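You operate a simulated robot arm through the tools that you are given. There is no shell and no other tool. Be economical: measure what you need, move in short steps, check, and stop when the job is done.

Carry out the task below with a simulated two-armed robot. There is one attempt and no reset: what you move stays moved.

Task
Move the washed tray to the table and shut the washer down.
Fine: tray on the middle of the table; drawer shut, dial to cold, power off.

It is judged by the outcome, as a careful person would: the job done as asked, and still so three seconds after it is handed in. It fails if anything else is knocked over, pushed out of place, dropped, spilled or broken.

Robot
Two 6-joint arms with two-finger parallel grippers on one trunk, on a base that drives. Base frame: it is fixed to the floor where the robot stands at the start and does not move with it; the origin is under the middle of the robot, x ahead of it, y to its left, z up. Readings come in m, degrees, newtons and seconds.
The left shoulder is at the start at [0.07, 0.166, 1.445], the right one opposite. Places, roughly: blue rinse button [0.8, -0.1, 1]; green wash button [0.7, -0.2, 1]; plastic tray [1.5, 0.25, 0.25]; top of the kitting table [1.4, 0.4, 0.8]; washer drawer [0.9, -0.1, 0.7]; washer heat dial [0.9, 0, 1]; washer switch [0.7, -0.3, 1]. Payload 3.91 kg a hand.
Tool frame (each hand has its own): the origin (TCP) lies between the finger pads and is the grasp point; the fingertips stand 0.03 m ahead of it; z points along the fingers, y is the line along which they close. The gripper opens to 0.11 m. The fingers are 0.02 m wide and 0.01 m thick; the gripper's body (0.048 by 0.112 m) begins 0.055 m behind the TCP.
Orientation is that of the tool frame in the base frame, as a unit quaternion [x, y, z, w]. With the fingers straight down and closing along the base's y, the tool's x points along the base's -x, its y along +y and its z along -z.

Tools
- The arms move only by the tool move_arm. It takes "left_motion", "right_motion" or both (then of equal length, played together; a hand with none holds still); each is a list that holds one entry, the list of rows, each a list of 7 numbers: the closure in counts, from 0 (fully open) to 255 (shut), then the shift along the tool's x, y, z in m, then the turn, a rotation vector about the tool's x, y, z in degrees. In form: [[[hand, tx, ty, tz, rx, ry, rz], ...]]. A call has 1 to 12 rows; each row shifts and turns the commanded pose from where the row before left it, along the tool's axes as they then stand. Each row takes 0.2 s and may step no farther than 0.05 m and 8.6 degrees from the row before; otherwise, or with a gripper value out of range, the whole call is refused. A pose out of reach is approached as far as the arm can. The call stops where the force on the tool passes 60 N (or 10 N more than at its start, if that is more) or the arm is blocked; 0.2 s more then pass. Each finger travels about 0.108 m/s and halts on what it meets, pressing with about 42 N; the grip force reading is that of the motor and also rises with nothing between the fingers. The clock runs only during rows and for 0.2 s after the last one: add rows that do not move to give the fingers time. The reply holds the time, the measured pose of the TCP, the force on the tool along the base axes, the opening and the grip force, in the units named above and with some noise, with the torque about the TCP (base axes, N m) and any sound that the robot's microphone picked up, and new pictures: "show" is both (left out), scene, wrist or none (wrist: the cameras of the hands that moved).
- Cameras (640 x 400 px; columns grow to the right, rows downward): "scene" is now at [0.1279, 0.0109, 1.6507]; the picture's right is [0.12, -0.99, 0.00], its down [-0.76, -0.09, -0.65] and it looks along [0.64, 0.07, -0.76] (base axes); focal length 284 px, centre (320, 200). "left" rides on the left gripper at [0.077, -0.007, -0.115] in its tool frame; the picture's right is [0.09, 1.00, 0.00], its down [-0.80, 0.07, -0.59] and it looks along [-0.59, 0.05, 0.80] (tool axes); focal length 270 px, centre (320, 200). "right" rides on the right gripper at [0.077, 0.007, -0.114] in its tool frame; the picture's right is [-0.09, 1.00, 0.00], its down [-0.80, -0.07, -0.60] and it looks along [-0.59, -0.05, 0.80] (tool axes); focal length 270 px, centre (320, 200). There is no depth. A picture from a camera that has moved, and an enlarged one, comes with that camera's place and axes in the base frame and with its lens.
- slide_trunk(by): slides the trunk up (or, below 0, down) by that many m; the arms and the scene camera ride with it, the base frame stays. It gives what a move gives, with no picture.
- drive_base(legs): drives the robot by 1 to 6 legs, each [ahead, left, turn to the left] in m, m and degrees, along the robot's own axes; the way and the turn of a leg run together, so that a leg with both is an arc; at most 1.5 m and 180 degrees a leg. The arms and the cameras ride along, it lands a little off, and it stops where it bumps. It gives what a move gives, and a new picture of the scene camera.
- turn_head(pan, tilt): turns the head with the scene camera to pan (to the left, within 86 degrees either way) and tilt (down, from -29 to 69), counted from straight ahead of the robot. It gives what a move gives, and a new picture of the scene camera.
- inspect(camera, box): a new picture of the part [left, top, right, bottom] of that camera's present view, enlarged. It takes no simulated time.
- job_done(): hands the job in; it is judged then, once.

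Go step by step. Nothing tells you exact positions but the pictures and the camera data: compare them with the known pose of the tool, close in by small moves and look again before you grip or let go. The budget is 120 turns and 260 pictures, counting those below and the enlarged ones. Unless the task says otherwise, let go and move clear before handing in, and close with one line.

The tools are called after ">>>" by a JSON object that holds its "op" and its "data". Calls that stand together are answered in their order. move_arm: Moves the arms, as the interface text tells. Its arguments: {"type":"object","properties":{"left_motion":{"type":"array","items":{"type":"array","items":{"type":"array","items":{"type":"number"}}}},"right_motion":{"type":"array","items":{"type":"array","items":{"type":"array","items":{"type":"number"}}}},"show":{"type":"string","enum":["both","scene","wrist","none"]}},"required":[]} The other tools are called the same way: slide_trunk (by) slides the trunk up or down; drive_base (legs) drives the base; turn_head (pan, tilt) turns the head that bears the scene camera; inspect (camera, box) takes an enlarged picture of a part of a camera's view; job_done () hands the job in.

At the start:

```text
clock: 0.0
left_position: [0.6336, 0.2394, 1.0008]
left_orientation: [0.0, 1.0, 0.0, -0.001]
left_contact_force: [-0.5, -0.8, -0.5]
left_torque: [0.0, -0.02, 0.05]
left_gripper_width: 0.1098
left_gripper_force: 0.0
right_position: [0.5268, -0.2514, 0.9997]
right_orientation: [0.0, 1.0, 0.0, 0.001]
right_contact_force: [0.1, -0.1, 0.1]
right_torque: [-0.01, -0.04, 0.02]
right_gripper_width: 0.1099
right_gripper_force: 0.1
trunk travel left (down, up): [-0.94, 0.0]
robot x, y, heading: [0.0016, 0.0005, 0.2]
head pan, tilt: [6.6, 49.6]
```

scene: 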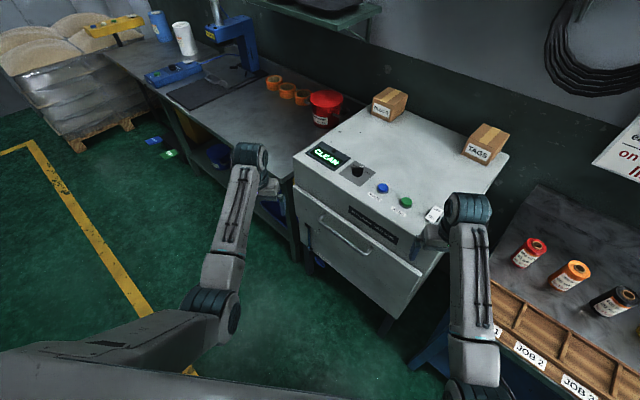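
right: 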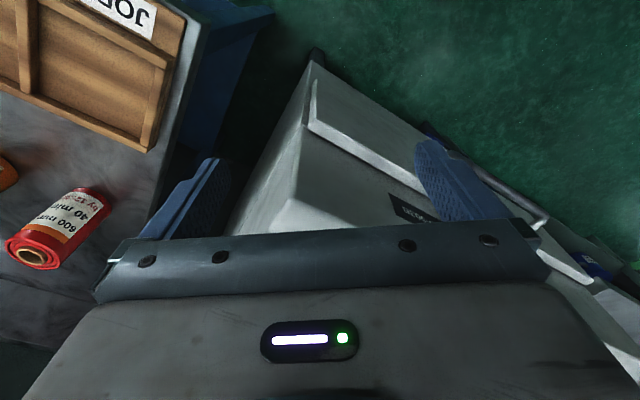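
left: 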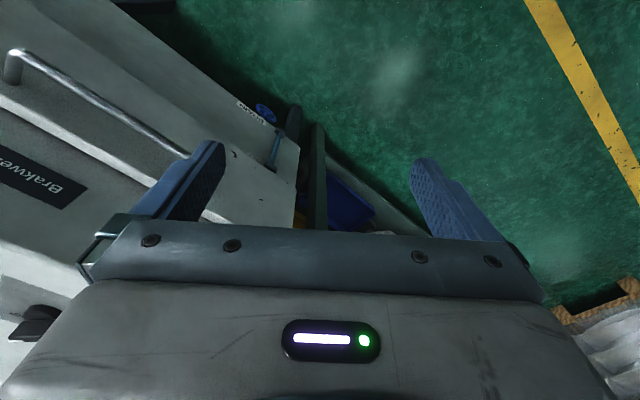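

The washer is ahead-right with a panel (display, dial, blue and green buttons, switch) and a drawer; the kitting table is to its left. I look closer at the panel and at the table.

>>> {"op": "inspect", "data": {"camera": "scene", "box": [290, 120, 470, 240]}}

>>> {"op": "inspect", "data": {"camera": "scene", "box": [120, 20, 360, 180]}}

>>> {"op": "inspect", "data": {"camera": "scene", "box": [130, 100, 330, 260]}}

```text
3.33 times, centred on (380, 180) of scene
camera zoom: at [0.1279, 0.0109, 1.6507], right [0.12, -0.99, 0.0], down [-0.76, -0.09, -0.65], along [0.64, 0.07, -0.76], focal length 948 px, centre (120, 267)
```

zoom: 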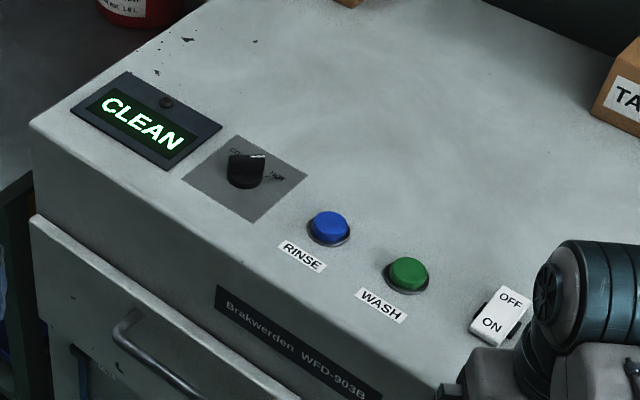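

```text
2.50 times, centred on (240, 100) of scene
camera zoom: at [0.1279, 0.0109, 1.6507], right [0.12, -0.99, 0.0], down [-0.76, -0.09, -0.65], along [0.64, 0.07, -0.76], focal length 711 px, centre (520, 450)
```

zoom: 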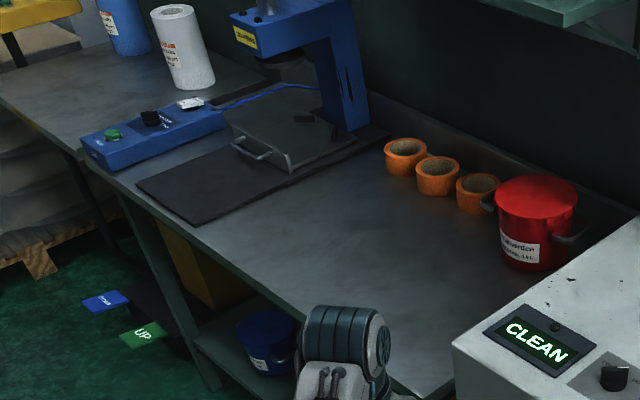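

```text
2.50 times, centred on (230, 180) of scene
camera zoom: at [0.1279, 0.0109, 1.6507], right [0.12, -0.99, 0.0], down [-0.76, -0.09, -0.65], along [0.64, 0.07, -0.76], focal length 711 px, centre (545, 250)
```

zoom: 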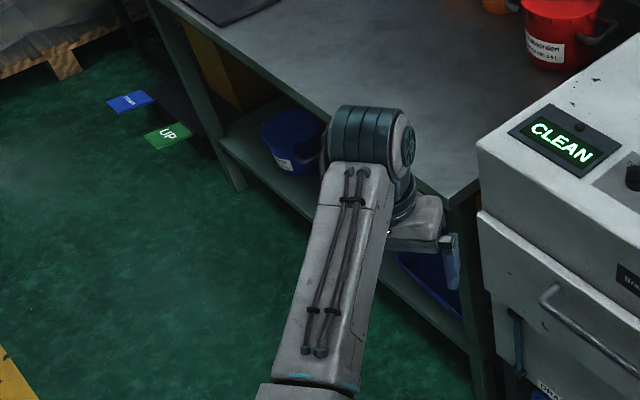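

>>> {"op": "turn_head", "data": {"pan": 20, "tilt": 38}}

>>> {"op": "turn_head", "data": {"pan": -25, "tilt": 45}}

```text
clock: 0.8
left_position: [0.6338, 0.2386, 0.9988]
left_orientation: [0.0, 1.0, 0.0, 0.0]
left_contact_force: [0.6, -0.3, 0.2]
left_torque: [0.01, -0.03, -0.02]
left_gripper_width: 0.1101
left_gripper_force: 0.1
right_position: [0.5277, -0.2514, 0.999]
right_orientation: [0.0, 1.0, 0.0, 0.001]
right_contact_force: [0.5, -0.2, 0.6]
right_torque: [-0.02, -0.02, 0.03]
right_gripper_width: 0.1102
right_gripper_force: 0.1
trunk travel left (down, up): [-0.94, 0.0]
robot x, y, heading: [-0.0014, 0.0022, 0.1]
head pan, tilt: [20.0, 38.0]
camera scene: at [0.1322, 0.0314, 1.6673], right [0.34, -0.94, 0.0], down [-0.58, -0.21, -0.79], along [0.74, 0.27, -0.62], focal length 284 px, centre (320, 200)
```

scene: 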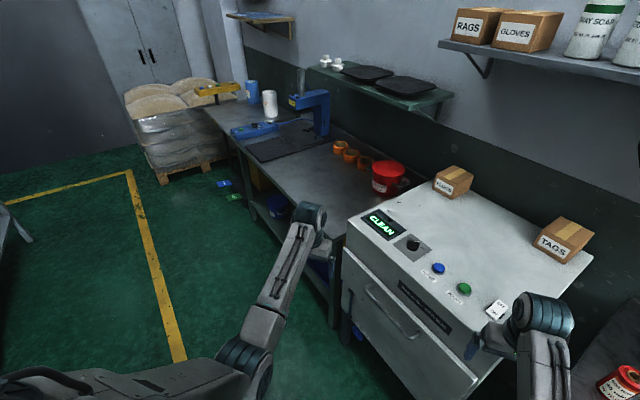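

```text
clock: 1.9
left_position: [0.6344, 0.2386, 1.0006]
left_orientation: [0.001, 1.0, -0.001, 0.0]
left_contact_force: [0.9, 0.0, -0.2]
left_torque: [0.01, -0.01, 0.0]
left_gripper_width: 0.1101
left_gripper_force: 0.1
right_position: [0.5273, -0.2503, 0.9992]
right_orientation: [0.001, 1.0, 0.0, 0.001]
right_contact_force: [0.3, -0.4, -1.0]
right_torque: [-0.03, 0.01, 0.01]
right_gripper_width: 0.1101
right_gripper_force: 0.1
trunk travel left (down, up): [-0.94, 0.0]
robot x, y, heading: [0.0004, 0.0062, -0.0]
head pan, tilt: [-25.0, 45.0]
camera scene: at [0.1248, -0.0323, 1.6571], right [-0.42, -0.91, 0.0], down [-0.64, 0.3, -0.71], along [0.64, -0.3, -0.71], focal length 284 px, centre (320, 200)
```

scene: 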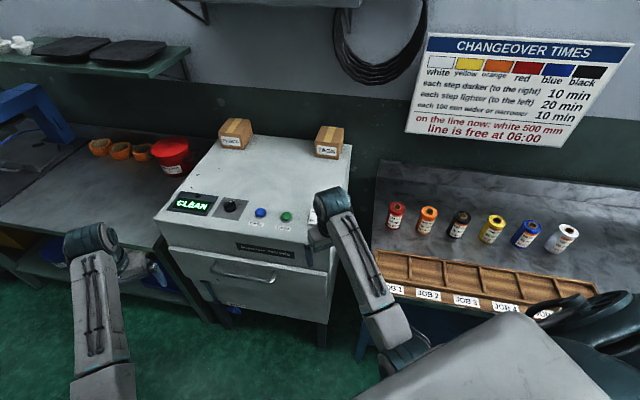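

The washer faces the robot at an angle (robot heading of about -36° faces it squarely). I back to a stance square in front of it.

>>> {"op": "drive_base", "data": {"legs": [[0.0, 0.47, 0], [0, 0, -36]]}}

>>> {"op": "turn_head", "data": {"pan": 0, "tilt": 45}}

```text
clock: 6.5
left_position: [0.653, 0.3071, 1.0]
left_orientation: [0.309, 0.951, -0.001, 0.0]
left_contact_force: [-0.1, 0.2, 0.2]
left_torque: [0.02, 0.02, -0.02]
left_gripper_width: 0.1102
left_gripper_force: 0.0
right_position: [0.2773, -0.0255, 0.9987]
right_orientation: [0.31, 0.951, -0.001, 0.001]
right_contact_force: [0.0, 0.3, 0.0]
right_torque: [0.03, 0.02, 0.01]
right_gripper_width: 0.1096
right_gripper_force: 0.0
trunk travel left (down, up): [-0.94, 0.0]
robot x, y, heading: [-0.0016, 0.4884, -36.0]
head pan, tilt: [-25.0, 45.0]
camera scene: at [0.0807, 0.3887, 1.6571], right [-0.88, -0.48, 0.0], down [-0.34, 0.62, -0.71], along [0.34, -0.62, -0.71], focal length 284 px, centre (320, 200)
```

scene: 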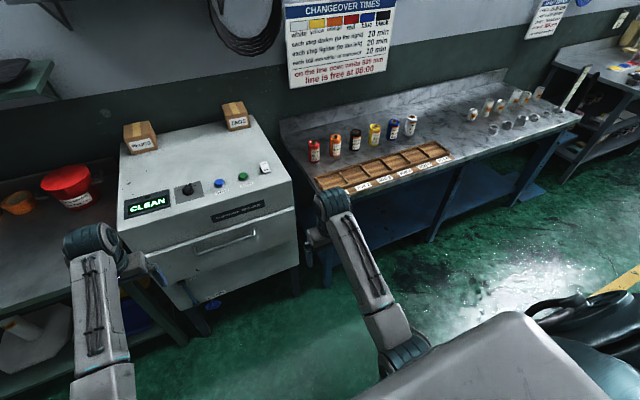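

```text
clock: 7.4
left_position: [0.6525, 0.3061, 0.9994]
left_orientation: [0.309, 0.951, -0.001, 0.0]
left_contact_force: [-0.1, 0.1, -0.6]
left_torque: [0.02, 0.01, -0.02]
left_gripper_width: 0.1103
left_gripper_force: 0.1
right_position: [0.2772, -0.0256, 0.9992]
right_orientation: [0.31, 0.951, 0.0, 0.001]
right_contact_force: [-0.9, -0.1, 0.9]
right_torque: [0.04, -0.01, 0.01]
right_gripper_width: 0.1101
right_gripper_force: 0.1
trunk travel left (down, up): [-0.94, 0.0]
robot x, y, heading: [-0.0048, 0.4893, -36.3]
head pan, tilt: [0.0, 45.0]
camera scene: at [0.1064, 0.4113, 1.6571], right [-0.59, -0.81, 0.0], down [-0.57, 0.42, -0.71], along [0.57, -0.42, -0.71], focal length 284 px, centre (320, 200)
```

scene: 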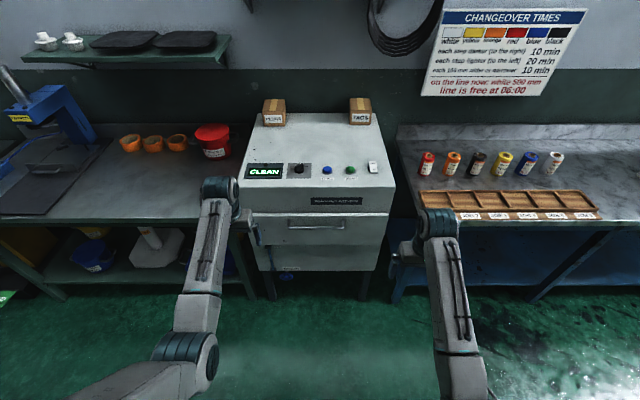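

>>> {"op": "inspect", "data": {"camera": "scene", "box": [230, 150, 406, 260]}}

>>> {"op": "inspect", "data": {"camera": "scene", "box": [0, 100, 260, 262]}}

```text
3.64 times, centred on (318, 205) of scene
camera zoom: at [0.1064, 0.4113, 1.6571], right [-0.59, -0.81, 0.0], down [-0.57, 0.42, -0.71], along [0.57, -0.42, -0.71], focal length 1034 px, centre (327, 182)
```

zoom: 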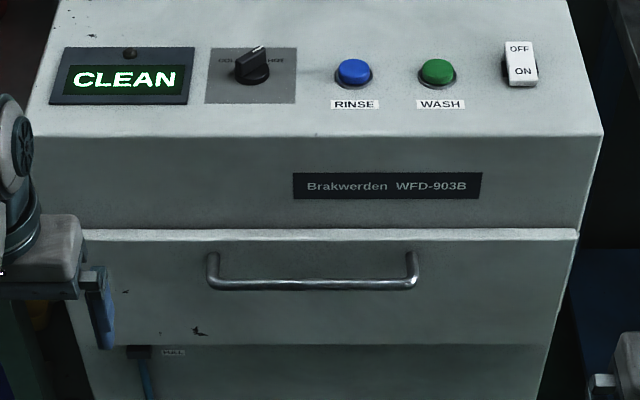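

```text
2.46 times, centred on (130, 181) of scene
camera zoom: at [0.1064, 0.4113, 1.6571], right [-0.59, -0.81, 0.0], down [-0.57, 0.42, -0.71], along [0.57, -0.42, -0.71], focal length 700 px, centre (788, 247)
```

zoom: 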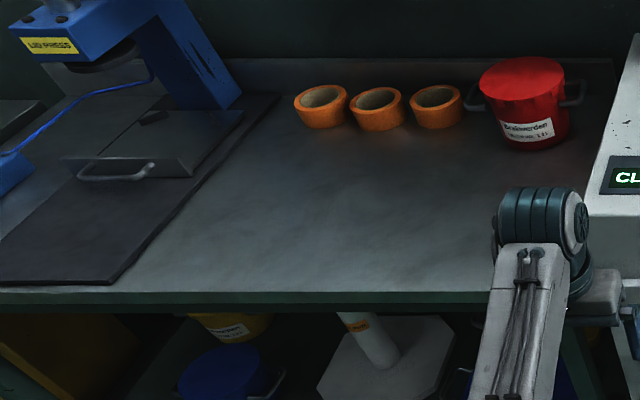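

Now facing it squarely. The drawer is shut with a bar handle at about z 0.775; I turn the right hand to point at the washer with fingers closing vertically, in front of the handle.

>>> {"op": "move_arm", "data": {"right_motion": [[[0, 0, 0, 0.019, 0, 0, 8.18], [0, 0, 0, 0.019, 0, 0, 8.18], [0, 0, 0, 0.019, 0, 0, 8.18], [0, 0, 0, 0.019, 0, 0, 8.18], [0, 0, 0, 0.019, 0, 0, 8.18], [0, 0, 0, 0.019, 0, 0, 8.18], [0, 0, 0, 0.019, 0, 0, 8.18], [0, 0, 0, 0.019, 0, 0, 8.18], [0, 0, 0, 0.019, 0, 0, 8.18], [0, 0, 0, 0.019, 0, 0, 8.18], [0, 0, 0, 0.019, 0, 0, 8.18]]], "show": "scene"}}

>>> {"op": "move_arm", "data": {"right_motion": [[[0, 0.022, 0, 0, -8.18, 0, 0], [0, 0.022, 0, 0, -8.18, 0, 0], [0, 0.022, 0, 0, -8.18, 0, 0], [0, 0.022, 0, 0, -8.18, 0, 0], [0, 0.022, 0, 0, -8.18, 0, 0], [0, 0.022, 0, 0, -8.18, 0, 0], [0, 0.022, 0, 0, -8.18, 0, 0], [0, 0.022, 0, 0, -8.18, 0, 0], [0, 0.022, 0, 0, -8.18, 0, 0], [0, 0.022, 0, 0, -8.18, 0, 0], [0, 0.022, 0, 0, -8.18, 0, 0]]]}}

```text
clock: 9.8
left_position: [0.6534, 0.3068, 0.9994]
left_orientation: [0.309, 0.951, 0.0, -0.001]
left_contact_force: [-0.6, 0.0, -0.8]
left_torque: [0.01, 0.01, -0.03]
left_gripper_width: 0.11
left_gripper_force: 0.1
right_position: [0.2807, -0.0255, 0.7887]
right_orientation: [0.892, 0.452, 0.001, 0.001]
right_contact_force: [1.2, -1.5, -0.8]
right_torque: [0.02, -0.04, 0.0]
right_gripper_width: 0.1101
right_gripper_force: 0.0
trunk travel left (down, up): [-0.94, 0.0]
robot x, y, heading: [0.0013, 0.4872, -36.2]
head pan, tilt: [0.0, 45.0]
camera scene: at [0.107, 0.4113, 1.6571], right [-0.59, -0.81, 0.0], down [-0.57, 0.42, -0.71], along [0.57, -0.42, -0.71], focal length 284 px, centre (320, 200)
```

scene: 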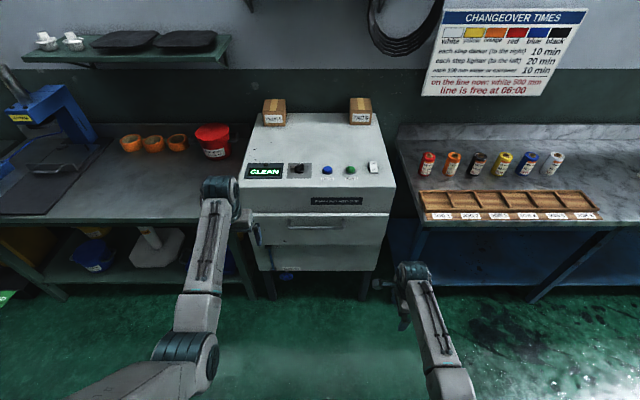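

```text
clock: 12.4
left_position: [0.6532, 0.308, 0.9994]
left_orientation: [0.31, 0.951, 0.001, -0.001]
left_contact_force: [-0.2, 0.1, 0.1]
left_torque: [0.02, 0.0, 0.03]
left_gripper_width: 0.11
left_gripper_force: 0.0
right_position: [0.3776, 0.1267, 0.7767]
right_orientation: [0.624, 0.346, 0.293, 0.637]
right_contact_force: [-0.4, -0.1, 0.7]
right_torque: [0.01, 0.03, 0.0]
right_gripper_width: 0.1099
right_gripper_force: 0.1
right hand out of reach, approached as far as the arm can: row 8, 9
trunk travel left (down, up): [-0.94, 0.0]
robot x, y, heading: [-0.0006, 0.4872, -36.2]
head pan, tilt: [0.0, 45.0]
stopped in row 11 (right hand): the arm was blocked; the commanded pose is now the measured one
camera scene: at [0.106, 0.4123, 1.6572], right [-0.59, -0.81, 0.0], down [-0.57, 0.42, -0.71], along [0.57, -0.42, -0.71], focal length 284 px, centre (320, 200)
camera right: at [0.3317, 0.2555, 0.7787], right [0.01, -0.02, 1.0], down [-0.96, -0.3, 0.0], along [0.3, -0.96, -0.02], focal length 270 px, centre (320, 200)
```

scene: 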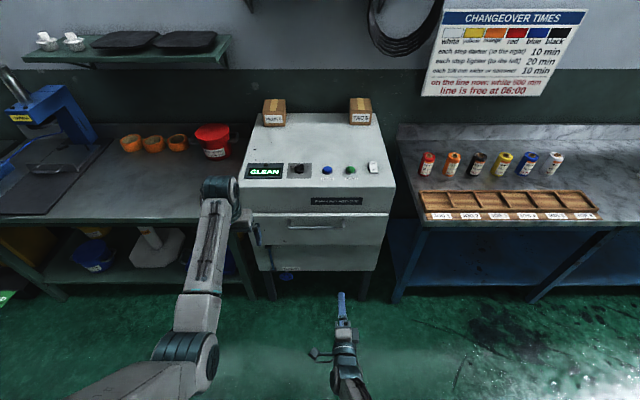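
right: 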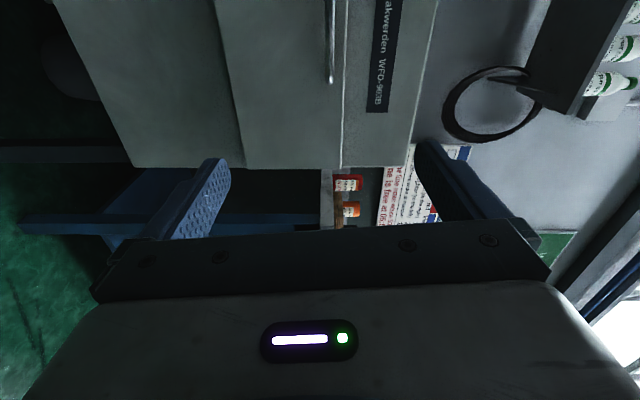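

>>> {"op": "move_arm", "data": {"right_motion": [[[0, 0.012, 0, 0.04, 0, 0, 4.3], [0, 0.012, 0, 0.04, 0, 0, 0], [0, 0.012, 0, 0.04, 0, 0, 0], [0, 0.012, 0, 0.04, 0, 0, 0], [0, 0.012, 0, 0.04, 0, 0, 0]]]}}

```text
clock: 13.6
left_position: [0.6522, 0.3055, 0.999]
left_orientation: [0.31, 0.951, 0.0, 0.001]
left_contact_force: [-0.7, -0.2, 1.2]
left_torque: [0.06, 0.02, -0.03]
left_gripper_width: 0.1102
left_gripper_force: 0.1
right_position: [0.4929, 0.0685, 0.8057]
right_orientation: [0.633, 0.32, 0.316, 0.63]
right_contact_force: [0.7, -0.5, -0.4]
right_torque: [-0.04, 0.0, 0.03]
right_gripper_width: 0.11
right_gripper_force: 0.0
right hand out of reach, approached as far as the arm can: row 2, 3, 4, 5
trunk travel left (down, up): [-0.94, 0.0]
robot x, y, heading: [-0.005, 0.4854, -36.0]
head pan, tilt: [0.0, 45.0]
camera scene: at [0.1065, 0.4103, 1.6571], right [-0.59, -0.81, 0.0], down [-0.57, 0.42, -0.71], along [0.57, -0.42, -0.71], focal length 284 px, centre (320, 200)
camera right: at [0.4472, 0.1983, 0.8122], right [-0.04, -0.07, 1.0], down [-0.95, -0.29, -0.06], along [0.29, -0.95, -0.06], focal length 270 px, centre (320, 200)
```

scene: 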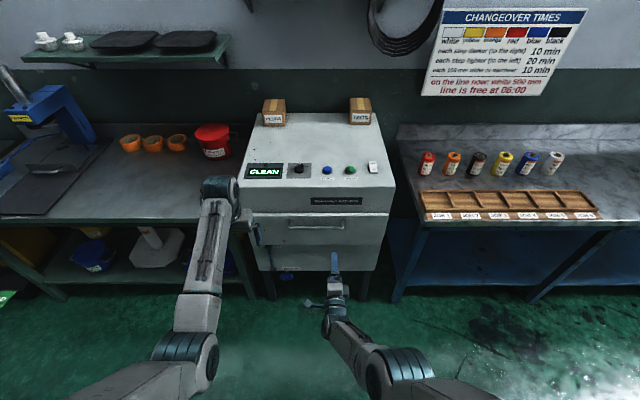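
right: 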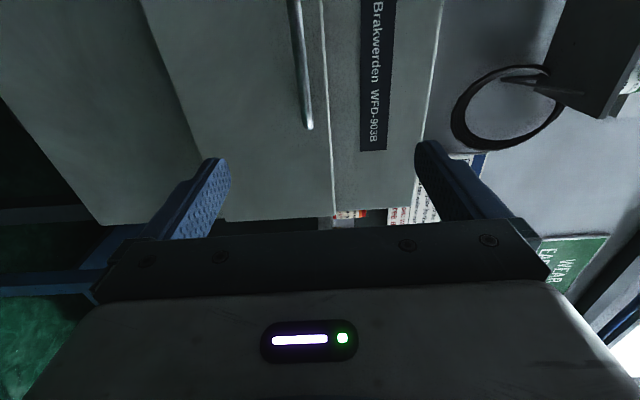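

The reach is poor with the shoulder so high, so I lower the trunk and raise the hand back to handle height.

>>> {"op": "slide_trunk", "data": {"by": -0.35}}

>>> {"op": "move_arm", "data": {"right_motion": [[[0, 0, 0.04, 0, 0, 0, 0], [0, 0, 0.04, 0, 0, 0, 0], [0, 0, 0.04, 0, 0, 0, 0], [0, 0, 0.04, 0, 0, 0, 0], [0, 0, 0.04, 0, 0, 0, 0], [0, 0, 0.04, 0, 0, 0, 0], [0, 0, 0.04, 0, 0, 0, 0], [0, 0, 0.04, 0, 0, 0, 0]]]}}

```text
clock: 17.0
left_position: [0.6529, 0.308, 0.6499]
left_orientation: [0.309, 0.951, 0.0, 0.0]
left_contact_force: [-0.7, 0.4, -1.1]
left_torque: [-0.03, 0.01, 0.0]
left_gripper_width: 0.11
left_gripper_force: 0.1
right_position: [0.4888, 0.0706, 0.4518]
right_orientation: [0.635, 0.322, 0.314, 0.628]
right_contact_force: [-0.3, 0.7, 0.6]
right_torque: [0.01, -0.01, -0.01]
right_gripper_width: 0.1099
right_gripper_force: 0.1
trunk travel left (down, up): [-0.59, 0.35]
robot x, y, heading: [-0.0004, 0.4898, -36.1]
head pan, tilt: [0.0, 45.0]
```

```text
clock: 18.2
left_position: [0.6532, 0.3073, 0.6497]
left_orientation: [0.31, 0.951, 0.001, 0.0]
left_contact_force: [0.5, -0.4, -0.3]
left_torque: [0.02, 0.01, 0.03]
left_gripper_width: 0.1101
left_gripper_force: 0.1
right_position: [0.4554, 0.0071, 0.6286]
right_orientation: [0.606, 0.364, 0.268, 0.655]
right_contact_force: [0.7, 0.1, 0.0]
right_torque: [0.01, 0.0, -0.01]
right_gripper_width: 0.1101
right_gripper_force: 0.1
right hand out of reach, approached as far as the arm can: row 6
trunk travel left (down, up): [-0.59, 0.35]
robot x, y, heading: [-0.0008, 0.4895, -36.2]
head pan, tilt: [0.0, 45.0]
stopped in row 6 (right hand): the arm was blocked; the commanded pose is now the measured one
camera scene: at [0.1062, 0.4116, 1.3072], right [-0.59, -0.81, 0.0], down [-0.57, 0.42, -0.71], along [0.57, -0.42, -0.71], focal length 284 px, centre (320, 200)
camera right: at [0.4114, 0.1368, 0.6241], right [0.04, 0.05, 1.0], down [-0.96, -0.29, 0.05], along [0.29, -0.96, 0.04], focal length 270 px, centre (320, 200)
```

scene: 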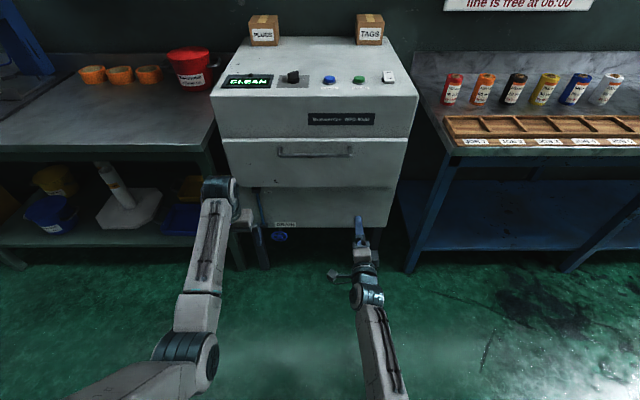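
right: 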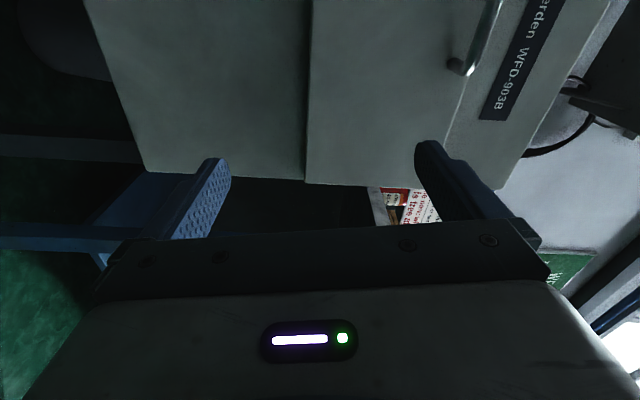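

The wrist binds in that pose. Better: hook the handle from above with the tool pointing mostly down in its natural orientation, so I undo the turn.

>>> {"op": "slide_trunk", "data": {"by": 0.25}}

>>> {"op": "move_arm", "data": {"right_motion": [[[0, 0, 0, -0.04, 0, 0, 8], [0, 0, 0, -0.04, 8.18, 0, 0], [0, 0, 0, -0.04, 8.18, 0, 0], [0, 0, 0, 0, 8.18, 0, 0], [0, 0, 0, 0, 8.18, 0, 0], [0, 0, 0, 0, 8.18, 0, 0], [0, 0, 0, 0, 8.18, 0, 0], [0, 0, 0, 0, 8.18, 0, 0], [0, 0, 0, 0, 8.18, 0, 0], [0, 0, 0, 0, 8.18, 0, 0], [0, 0, 0, 0, 8.18, 0, 0], [0, 0, 0, 0, 8.18, 0, 0]]], "show": "none"}}

>>> {"op": "move_arm", "data": {"right_motion": [[[0, 0, 0, 0, 0, 0, -8.18], [0, 0, 0, 0, 0, 0, -8.18], [0, 0, 0, 0, 0, 0, -8.18], [0, 0, 0, 0, 0, 0, -8.18], [0, 0, 0, 0, 0, 0, -8.18], [0, 0, 0, 0, 0, 0, -8.18], [0, 0, 0, 0, 0, 0, -8.18], [0, 0, 0, 0, 0, 0, -8.18], [0, 0, 0, 0, 0, 0, -8.18], [0, 0, 0, 0, 0, 0, -8.18], [0, 0, 0, 0, 0, 0, -8.18]]]}}

>>> {"op": "inspect", "data": {"camera": "scene", "box": [200, 60, 430, 230]}}

```text
clock: 20.8
left_position: [0.6519, 0.306, 0.8987]
left_orientation: [0.31, 0.951, 0.0, 0.0]
left_contact_force: [-0.8, -0.6, -0.2]
left_torque: [0.0, 0.0, 0.0]
left_gripper_width: 0.1099
left_gripper_force: 0.0
right_position: [0.4571, 0.0068, 0.8803]
right_orientation: [0.606, 0.364, 0.269, 0.655]
right_contact_force: [-0.1, -0.2, -0.7]
right_torque: [0.04, -0.03, 0.0]
right_gripper_width: 0.1099
right_gripper_force: 0.1
trunk travel left (down, up): [-0.84, 0.1]
robot x, y, heading: [-0.003, 0.4896, -36.1]
head pan, tilt: [0.0, 45.0]
```

```text
clock: 21.8
left_position: [0.6535, 0.3072, 0.8995]
left_orientation: [0.309, 0.951, 0.001, -0.001]
left_contact_force: [-0.8, -0.3, -0.1]
left_torque: [0.02, -0.01, -0.02]
left_gripper_width: 0.1098
left_gripper_force: 0.1
right_position: [0.331, 0.0392, 0.878]
right_orientation: [0.708, 0.42, 0.205, 0.53]
right_contact_force: [-0.2, 0.7, -0.5]
right_torque: [-0.05, 0.0, -0.01]
right_gripper_width: 0.1102
right_gripper_force: 0.0
trunk travel left (down, up): [-0.84, 0.1]
robot x, y, heading: [0.0011, 0.4876, -36.1]
head pan, tilt: [0.0, 45.0]
stopped in row 4 (right hand): the arm was blocked; the commanded pose is now the measured one
```

```text
clock: 24.2
left_position: [0.653, 0.3078, 0.9002]
left_orientation: [0.31, 0.951, 0.0, 0.001]
left_contact_force: [0.4, 0.1, -0.5]
left_torque: [0.0, 0.0, -0.01]
left_gripper_width: 0.11
left_gripper_force: 0.1
right_position: [0.3316, 0.0398, 0.8766]
right_orientation: [0.201, 0.798, -0.229, 0.519]
right_contact_force: [-0.1, 0.1, 0.1]
right_torque: [0.01, 0.01, -0.01]
right_gripper_width: 0.1099
right_gripper_force: 0.0
trunk travel left (down, up): [-0.84, 0.1]
robot x, y, heading: [0.0, 0.488, -36.3]
head pan, tilt: [0.0, 45.0]
camera scene: at [0.1067, 0.4115, 1.5571], right [-0.59, -0.81, 0.0], down [-0.57, 0.42, -0.71], along [0.57, -0.42, -0.71], focal length 284 px, centre (320, 200)
camera right: at [0.2219, 0.1178, 0.8456], right [0.59, 0.8, -0.07], down [-0.17, 0.22, 0.96], along [0.79, -0.55, 0.27], focal length 270 px, centre (320, 200)
```

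scene: 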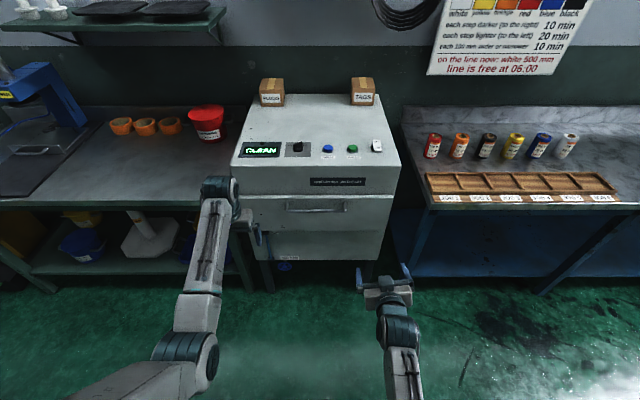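
right: 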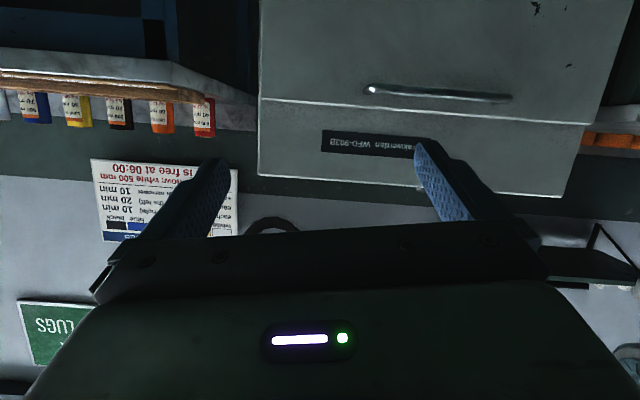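

```text
2.35 times, centred on (315, 145) of scene
camera zoom: at [0.1067, 0.4115, 1.5571], right [-0.59, -0.81, 0.0], down [-0.57, 0.42, -0.71], along [0.57, -0.42, -0.71], focal length 669 px, centre (332, 329)
```

zoom: 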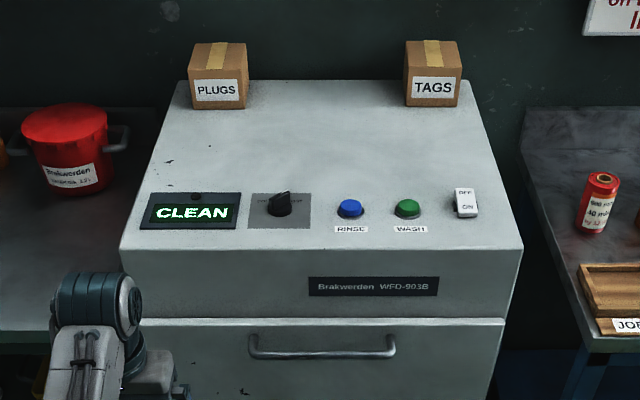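

>>> {"op": "move_arm", "data": {"right_motion": [[[0, 0, 0, 0, 0, 8.4, 0], [0, 0, 0, 0, 0, 8.4, 0], [0, 0, 0, 0, 0, 8.4, 0], [0, 0, 0, 0, 0, 8.4, 0], [0, 0, 0, 0, 0, 8.4, 0], [0, 0, 0, 0, -7.5, 0, 3.8]]]}}

```text
clock: 25.6
left_position: [0.6527, 0.3081, 0.8992]
left_orientation: [0.309, 0.951, 0.001, 0.0]
left_contact_force: [0.9, -0.1, 0.5]
left_torque: [0.01, 0.02, 0.05]
left_gripper_width: 0.1099
left_gripper_force: 0.1
right_position: [0.3358, 0.0409, 0.8797]
right_orientation: [0.289, 0.928, -0.07, 0.223]
right_contact_force: [-0.9, -0.1, 0.6]
right_torque: [0.04, -0.01, 0.0]
right_gripper_width: 0.11
right_gripper_force: 0.0
trunk travel left (down, up): [-0.84, 0.1]
robot x, y, heading: [0.0009, 0.4892, -35.9]
head pan, tilt: [0.0, 45.0]
camera scene: at [0.107, 0.4117, 1.5571], right [-0.59, -0.81, 0.0], down [-0.57, 0.42, -0.71], along [0.57, -0.42, -0.71], focal length 284 px, centre (320, 200)
camera right: at [0.2404, 0.1153, 0.9464], right [0.63, 0.78, 0.04], down [0.32, -0.31, 0.89], along [0.71, -0.55, -0.45], focal length 270 px, centre (320, 200)
```

scene: 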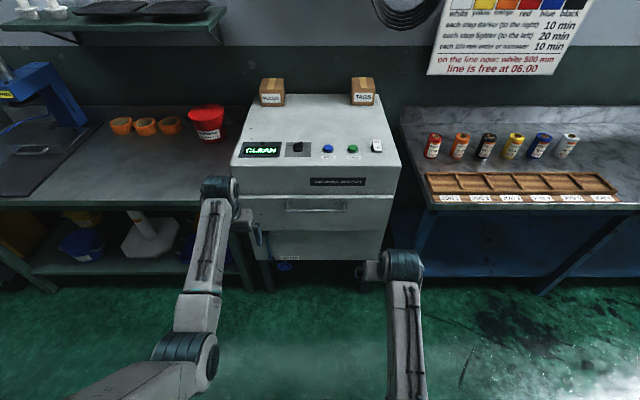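
right: 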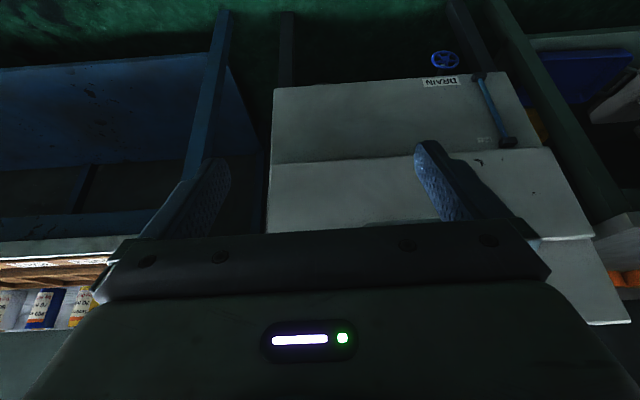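

>>> {"op": "inspect", "data": {"camera": "right", "box": [400, 30, 580, 170]}}

>>> {"op": "inspect", "data": {"camera": "scene", "box": [225, 175, 405, 290]}}

```text
2.86 times, centred on (490, 100) of right
camera zoom: at [0.2404, 0.1153, 0.9464], right [0.63, 0.78, 0.04], down [0.32, -0.31, 0.89], along [0.71, -0.55, -0.45], focal length 772 px, centre (-166, 486)
```

zoom: 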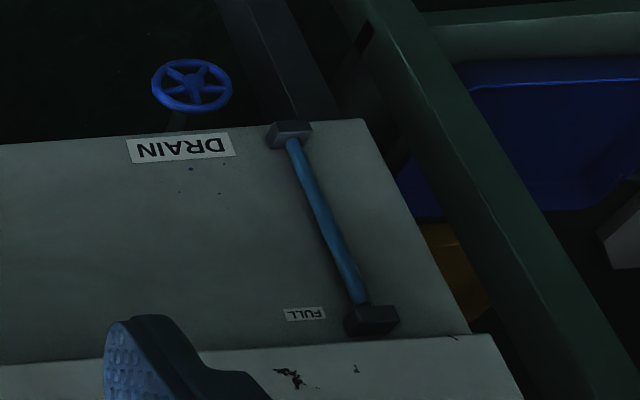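

```text
3.48 times, centred on (315, 232) of scene
camera zoom: at [0.107, 0.4117, 1.5571], right [-0.59, -0.81, 0.0], down [-0.57, 0.42, -0.71], along [0.57, -0.42, -0.71], focal length 989 px, centre (337, 87)
```

zoom: 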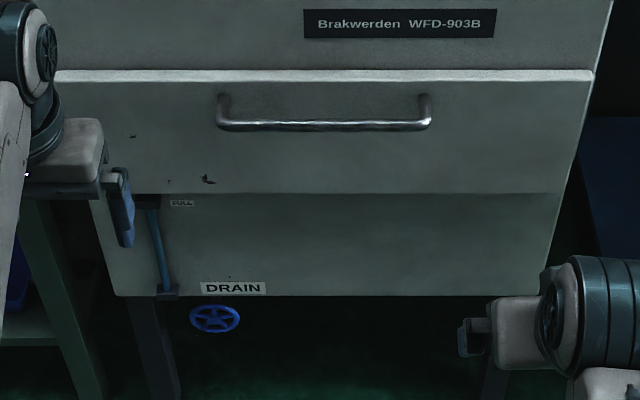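

The blue tube is a water gauge with a drain valve: not part of the job, so I leave it. Handle estimate: bar about u=0.53 m along the washer's normal, z≈0.81; I bring the right hand above and before it.

>>> {"op": "move_arm", "data": {"right_motion": [[[0, -0.0356, 0.0303, 0.0108, 0, 0, 0], [0, -0.0356, 0.0303, 0.0108, 0, 0, 0], [0, -0.0356, 0.0303, 0.0108, 0, 0, 0], [0, -0.0356, 0.0303, 0.0108, 0, 0, 0], [0, -0.0356, 0.0303, 0.0108, 0, 0, 0], [0, -0.0356, 0.0303, 0.0108, 0, 0, 0]]]}}

>>> {"op": "inspect", "data": {"camera": "scene", "box": [225, 130, 405, 245]}}

```text
clock: 26.4
left_position: [0.6535, 0.3074, 0.8982]
left_orientation: [0.31, 0.951, 0.001, -0.001]
left_contact_force: [0.5, -0.8, -0.8]
left_torque: [0.02, -0.01, -0.03]
left_gripper_width: 0.11
left_gripper_force: 0.1
right_position: [0.4163, -0.0198, 0.8651]
right_orientation: [0.292, 0.928, -0.142, 0.184]
right_contact_force: [0.5, -0.4, -0.4]
right_torque: [0.03, -0.01, 0.02]
right_gripper_width: 0.11
right_gripper_force: 0.1
trunk travel left (down, up): [-0.84, 0.1]
robot x, y, heading: [0.0002, 0.488, -36.0]
head pan, tilt: [0.0, 45.0]
stopped in row 4 (right hand): the arm was blocked; the commanded pose is now the measured one
camera scene: at [0.1083, 0.4106, 1.5569], right [-0.59, -0.81, 0.0], down [-0.57, 0.42, -0.71], along [0.57, -0.42, -0.71], focal length 284 px, centre (320, 200)
camera right: at [0.333, 0.0662, 0.9326], right [0.66, 0.74, -0.12], down [0.41, -0.23, 0.88], along [0.63, -0.63, -0.46], focal length 270 px, centre (320, 200)
```

scene: 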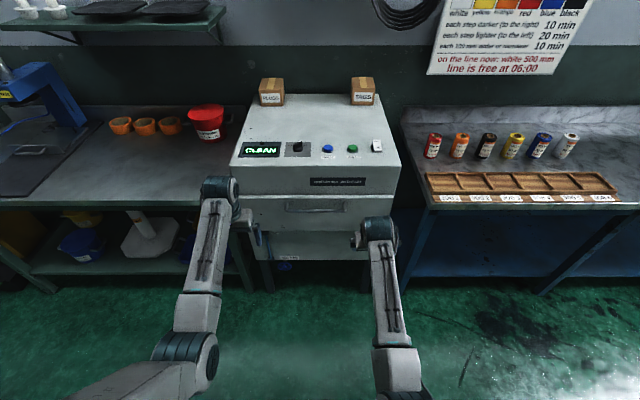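
right: 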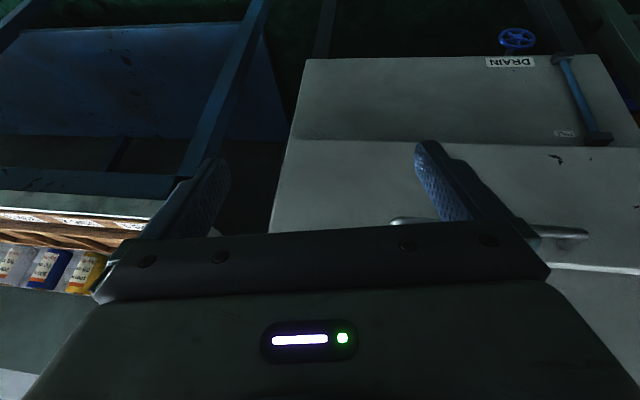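

```text
3.48 times, centred on (315, 188) of scene
camera zoom: at [0.1083, 0.4106, 1.5569], right [-0.59, -0.81, 0.0], down [-0.57, 0.42, -0.71], along [0.57, -0.42, -0.71], focal length 989 px, centre (337, 244)
```

zoom: 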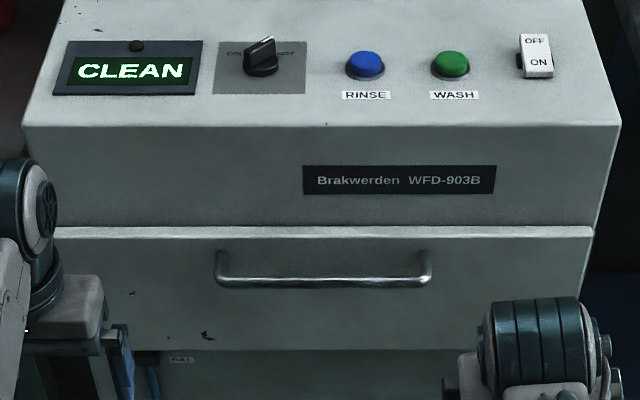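

The right arm doesn't like crossing to its left, so I shift the base left so the handle lies on the right hand's side.

>>> {"op": "drive_base", "data": {"legs": [[0, 0.19, 0]]}}

>>> {"op": "move_arm", "data": {"right_motion": [[[0, 0, 0, 0, -7.5, 0, 3.8], [0, 0, 0, 0, 0, 0, 0]]]}}

```text
clock: 28.0
left_position: [0.7624, 0.4575, 0.8999]
left_orientation: [0.311, 0.95, 0.001, 0.0]
left_contact_force: [-0.4, -0.6, 0.9]
left_torque: [0.02, 0.0, 0.01]
left_gripper_width: 0.1101
left_gripper_force: 0.0
right_position: [0.5243, 0.1323, 0.8656]
right_orientation: [0.294, 0.927, -0.141, 0.185]
right_contact_force: [0.0, -0.1, 0.4]
right_torque: [0.0, 0.0, -0.01]
right_gripper_width: 0.11
right_gripper_force: 0.1
trunk travel left (down, up): [-0.84, 0.1]
robot x, y, heading: [0.1111, 0.6407, -36.3]
head pan, tilt: [0.0, 45.0]
camera scene: at [0.2157, 0.5613, 1.5571], right [-0.59, -0.81, 0.0], down [-0.57, 0.42, -0.71], along [0.57, -0.42, -0.71], focal length 284 px, centre (320, 200)
```

scene: 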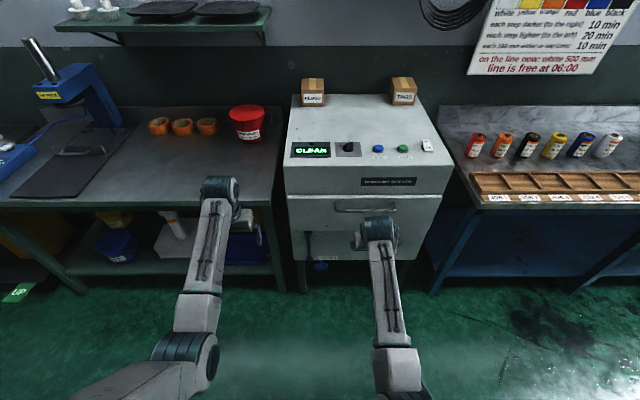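

```text
clock: 28.6
left_position: [0.7636, 0.4582, 0.899]
left_orientation: [0.311, 0.95, 0.0, 0.0]
left_contact_force: [0.7, 1.0, -0.9]
left_torque: [0.0, 0.0, 0.0]
left_gripper_width: 0.1102
left_gripper_force: 0.0
right_position: [0.5254, 0.1317, 0.8639]
right_orientation: [0.311, 0.924, -0.075, 0.208]
right_contact_force: [0.2, 1.2, 0.4]
right_torque: [-0.01, -0.01, -0.01]
right_gripper_width: 0.1101
right_gripper_force: 0.1
trunk travel left (down, up): [-0.84, 0.1]
robot x, y, heading: [0.1139, 0.6375, -35.8]
head pan, tilt: [0.0, 45.0]
camera scene: at [0.2171, 0.5632, 1.5571], right [-0.59, -0.81, 0.0], down [-0.57, 0.42, -0.71], along [0.57, -0.42, -0.71], focal length 284 px, centre (320, 200)
camera right: at [0.436, 0.2102, 0.9349], right [0.67, 0.74, 0.03], down [0.33, -0.33, 0.88], along [0.67, -0.58, -0.47], focal length 270 px, centre (320, 200)
```

scene: 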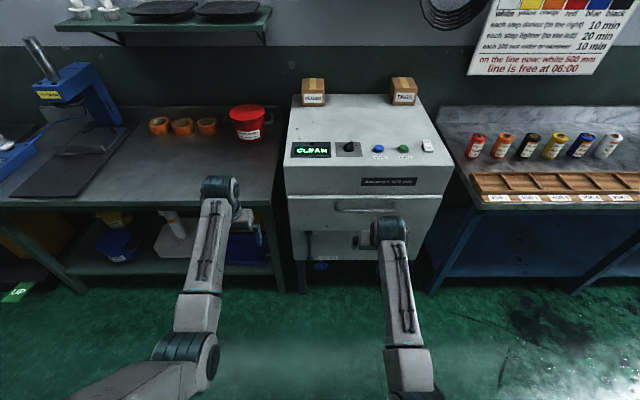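
right: 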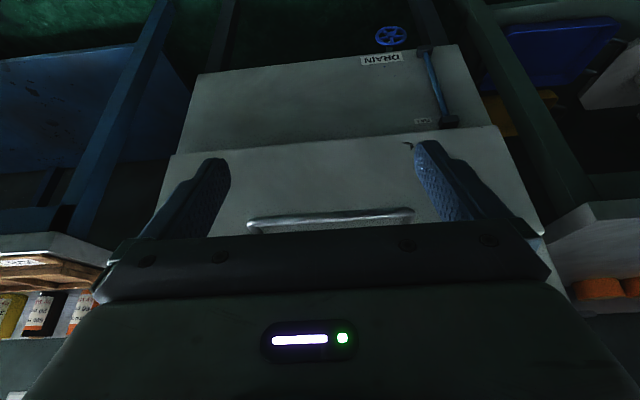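

>>> {"op": "move_arm", "data": {"right_motion": [[[0, -0.0268, 0.001, 0.0106, 0, 0, 0], [0, -0.0268, 0.001, 0.0106, 0, 0, 0], [0, -0.0268, 0.001, 0.0106, 0, 0, 0], [0, -0.0268, 0.001, 0.0106, 0, 0, 0], [0, -0.0268, 0.001, 0.0106, 0, 0, 0], [0, -0.0268, 0.001, 0.0106, 0, 0, 0]]]}}

>>> {"op": "inspect", "data": {"camera": "scene", "box": [280, 130, 460, 245]}}

```text
clock: 30.0
left_position: [0.7631, 0.457, 0.8986]
left_orientation: [0.311, 0.951, 0.001, -0.001]
left_contact_force: [-0.2, 0.4, -1.0]
left_torque: [0.0, 0.01, 0.02]
left_gripper_width: 0.1103
left_gripper_force: 0.1
right_position: [0.6675, 0.0306, 0.8765]
right_orientation: [0.311, 0.925, -0.074, 0.207]
right_contact_force: [-0.1, 0.3, -0.6]
right_torque: [-0.03, -0.01, 0.0]
right_gripper_width: 0.11
right_gripper_force: 0.0
trunk travel left (down, up): [-0.84, 0.1]
robot x, y, heading: [0.1084, 0.6365, -36.0]
head pan, tilt: [0.0, 45.0]
camera scene: at [0.2184, 0.5624, 1.5569], right [-0.59, -0.81, 0.0], down [-0.57, 0.42, -0.71], along [0.57, -0.42, -0.71], focal length 284 px, centre (320, 200)
camera right: at [0.5781, 0.1089, 0.9466], right [0.67, 0.74, 0.03], down [0.33, -0.33, 0.88], along [0.67, -0.58, -0.47], focal length 270 px, centre (320, 200)
```

scene: 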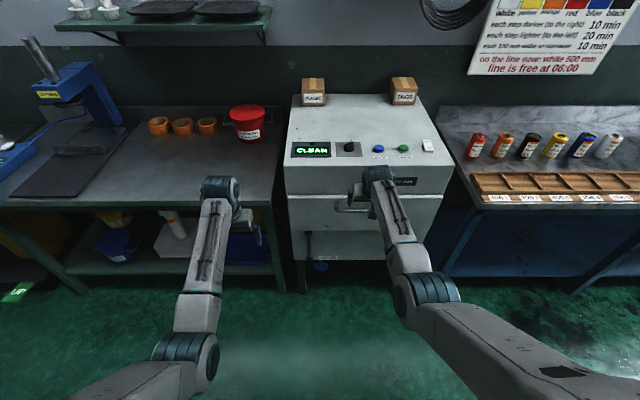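
right: 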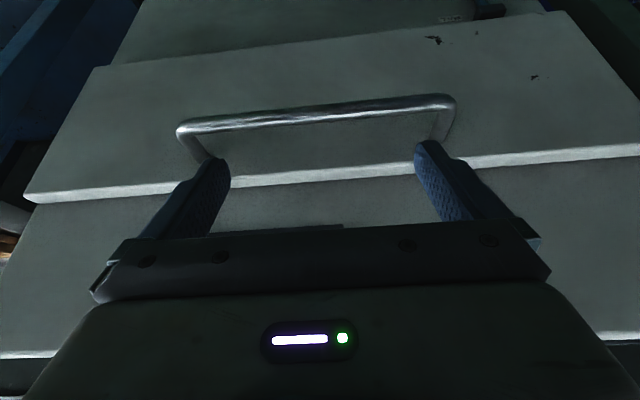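

```text
3.48 times, centred on (370, 188) of scene
camera zoom: at [0.2184, 0.5624, 1.5569], right [-0.59, -0.81, 0.0], down [-0.57, 0.42, -0.71], along [0.57, -0.42, -0.71], focal length 989 px, centre (146, 244)
```

zoom: 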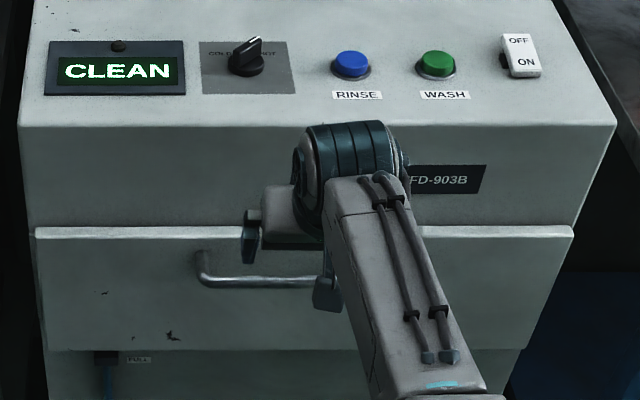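

>>> {"op": "move_arm", "data": {"right_motion": [[[0, -0.0265, 0.001, 0.0127, 0, 0, 0], [0, -0.0265, 0.001, 0.0127, 0, 0, 0], [0, 0.0088, 0, 0.0185, 0, 0, 0], [0, 0.0088, 0, 0.0185, 0, 0, 0]]]}}

```text
clock: 31.0
left_position: [0.763, 0.4574, 0.9005]
left_orientation: [0.311, 0.951, 0.0, 0.0]
left_contact_force: [-0.4, 0.6, 0.4]
left_torque: [-0.01, 0.01, 0.02]
left_gripper_width: 0.1102
left_gripper_force: 0.1
right_position: [0.6934, 0.0115, 0.8429]
right_orientation: [0.312, 0.924, -0.074, 0.209]
right_contact_force: [0.2, -0.4, 0.8]
right_torque: [0.05, 0.04, 0.02]
right_gripper_width: 0.1098
right_gripper_force: 0.1
right hand out of reach, approached as far as the arm can: row 2, 3, 4
trunk travel left (down, up): [-0.84, 0.1]
robot x, y, heading: [0.1129, 0.633, -36.3]
head pan, tilt: [0.0, 45.0]
camera scene: at [0.2171, 0.5624, 1.5571], right [-0.59, -0.81, 0.0], down [-0.57, 0.42, -0.71], along [0.57, -0.42, -0.71], focal length 284 px, centre (320, 200)
camera right: at [0.6034, 0.0888, 0.912], right [0.67, 0.74, 0.03], down [0.33, -0.33, 0.88], along [0.67, -0.58, -0.47], focal length 270 px, centre (320, 200)
```

scene: 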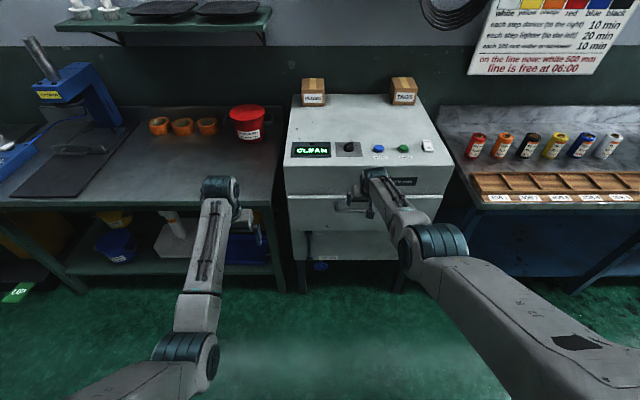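
right: 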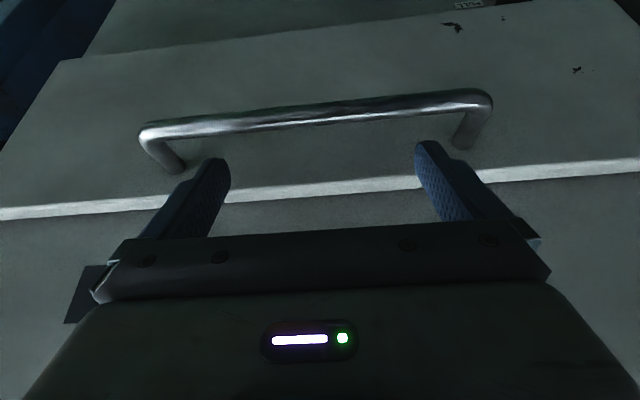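

>>> {"op": "move_arm", "data": {"right_motion": [[[0, 0.0, 0, -0.03, 0, 0, 0], [0, 0.03, 0, -0.0143, 0, 0, 0], [0, 0.03, 0, -0.0143, 0, 0, 0], [0, 0.03, 0, -0.0143, 0, 0, 0]]], "show": "none"}}

>>> {"op": "drive_base", "data": {"legs": [[0.12, 0, 0]]}}

```text
clock: 32.0
left_position: [0.7626, 0.4591, 0.901]
left_orientation: [0.31, 0.951, 0.0, 0.0]
left_contact_force: [-0.9, 0.2, 1.4]
left_torque: [-0.02, 0.02, 0.0]
left_gripper_width: 0.1097
left_gripper_force: 0.1
right_position: [0.6042, 0.0776, 0.8713]
right_orientation: [0.311, 0.924, -0.075, 0.208]
right_contact_force: [0.6, 0.0, 0.5]
right_torque: [0.02, 0.03, -0.02]
right_gripper_width: 0.1098
right_gripper_force: 0.1
trunk travel left (down, up): [-0.84, 0.1]
robot x, y, heading: [0.1074, 0.6389, -36.3]
head pan, tilt: [0.0, 45.0]
```

```text
clock: 33.2
left_position: [0.8595, 0.3921, 0.902]
left_orientation: [0.307, 0.952, 0.0, 0.002]
left_contact_force: [-0.2, -0.3, 0.0]
left_torque: [0.01, -0.01, 0.01]
left_gripper_width: 0.1101
left_gripper_force: 0.0
right_position: [0.7043, 0.009, 0.8708]
right_orientation: [0.309, 0.925, -0.075, 0.209]
right_contact_force: [1.1, 0.0, 0.8]
right_torque: [-0.01, -0.01, -0.02]
right_gripper_width: 0.1101
right_gripper_force: 0.1
trunk travel left (down, up): [-0.84, 0.1]
robot x, y, heading: [0.2083, 0.5656, -35.9]
head pan, tilt: [0.0, 45.0]
camera scene: at [0.3129, 0.4944, 1.5574], right [-0.59, -0.81, 0.0], down [-0.57, 0.41, -0.71], along [0.57, -0.41, -0.71], focal length 284 px, centre (320, 200)
```

scene: 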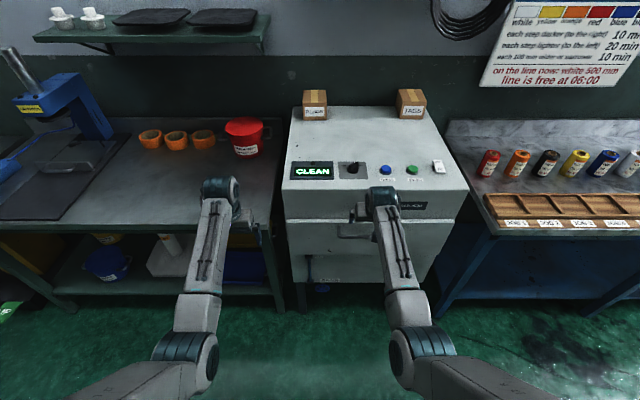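

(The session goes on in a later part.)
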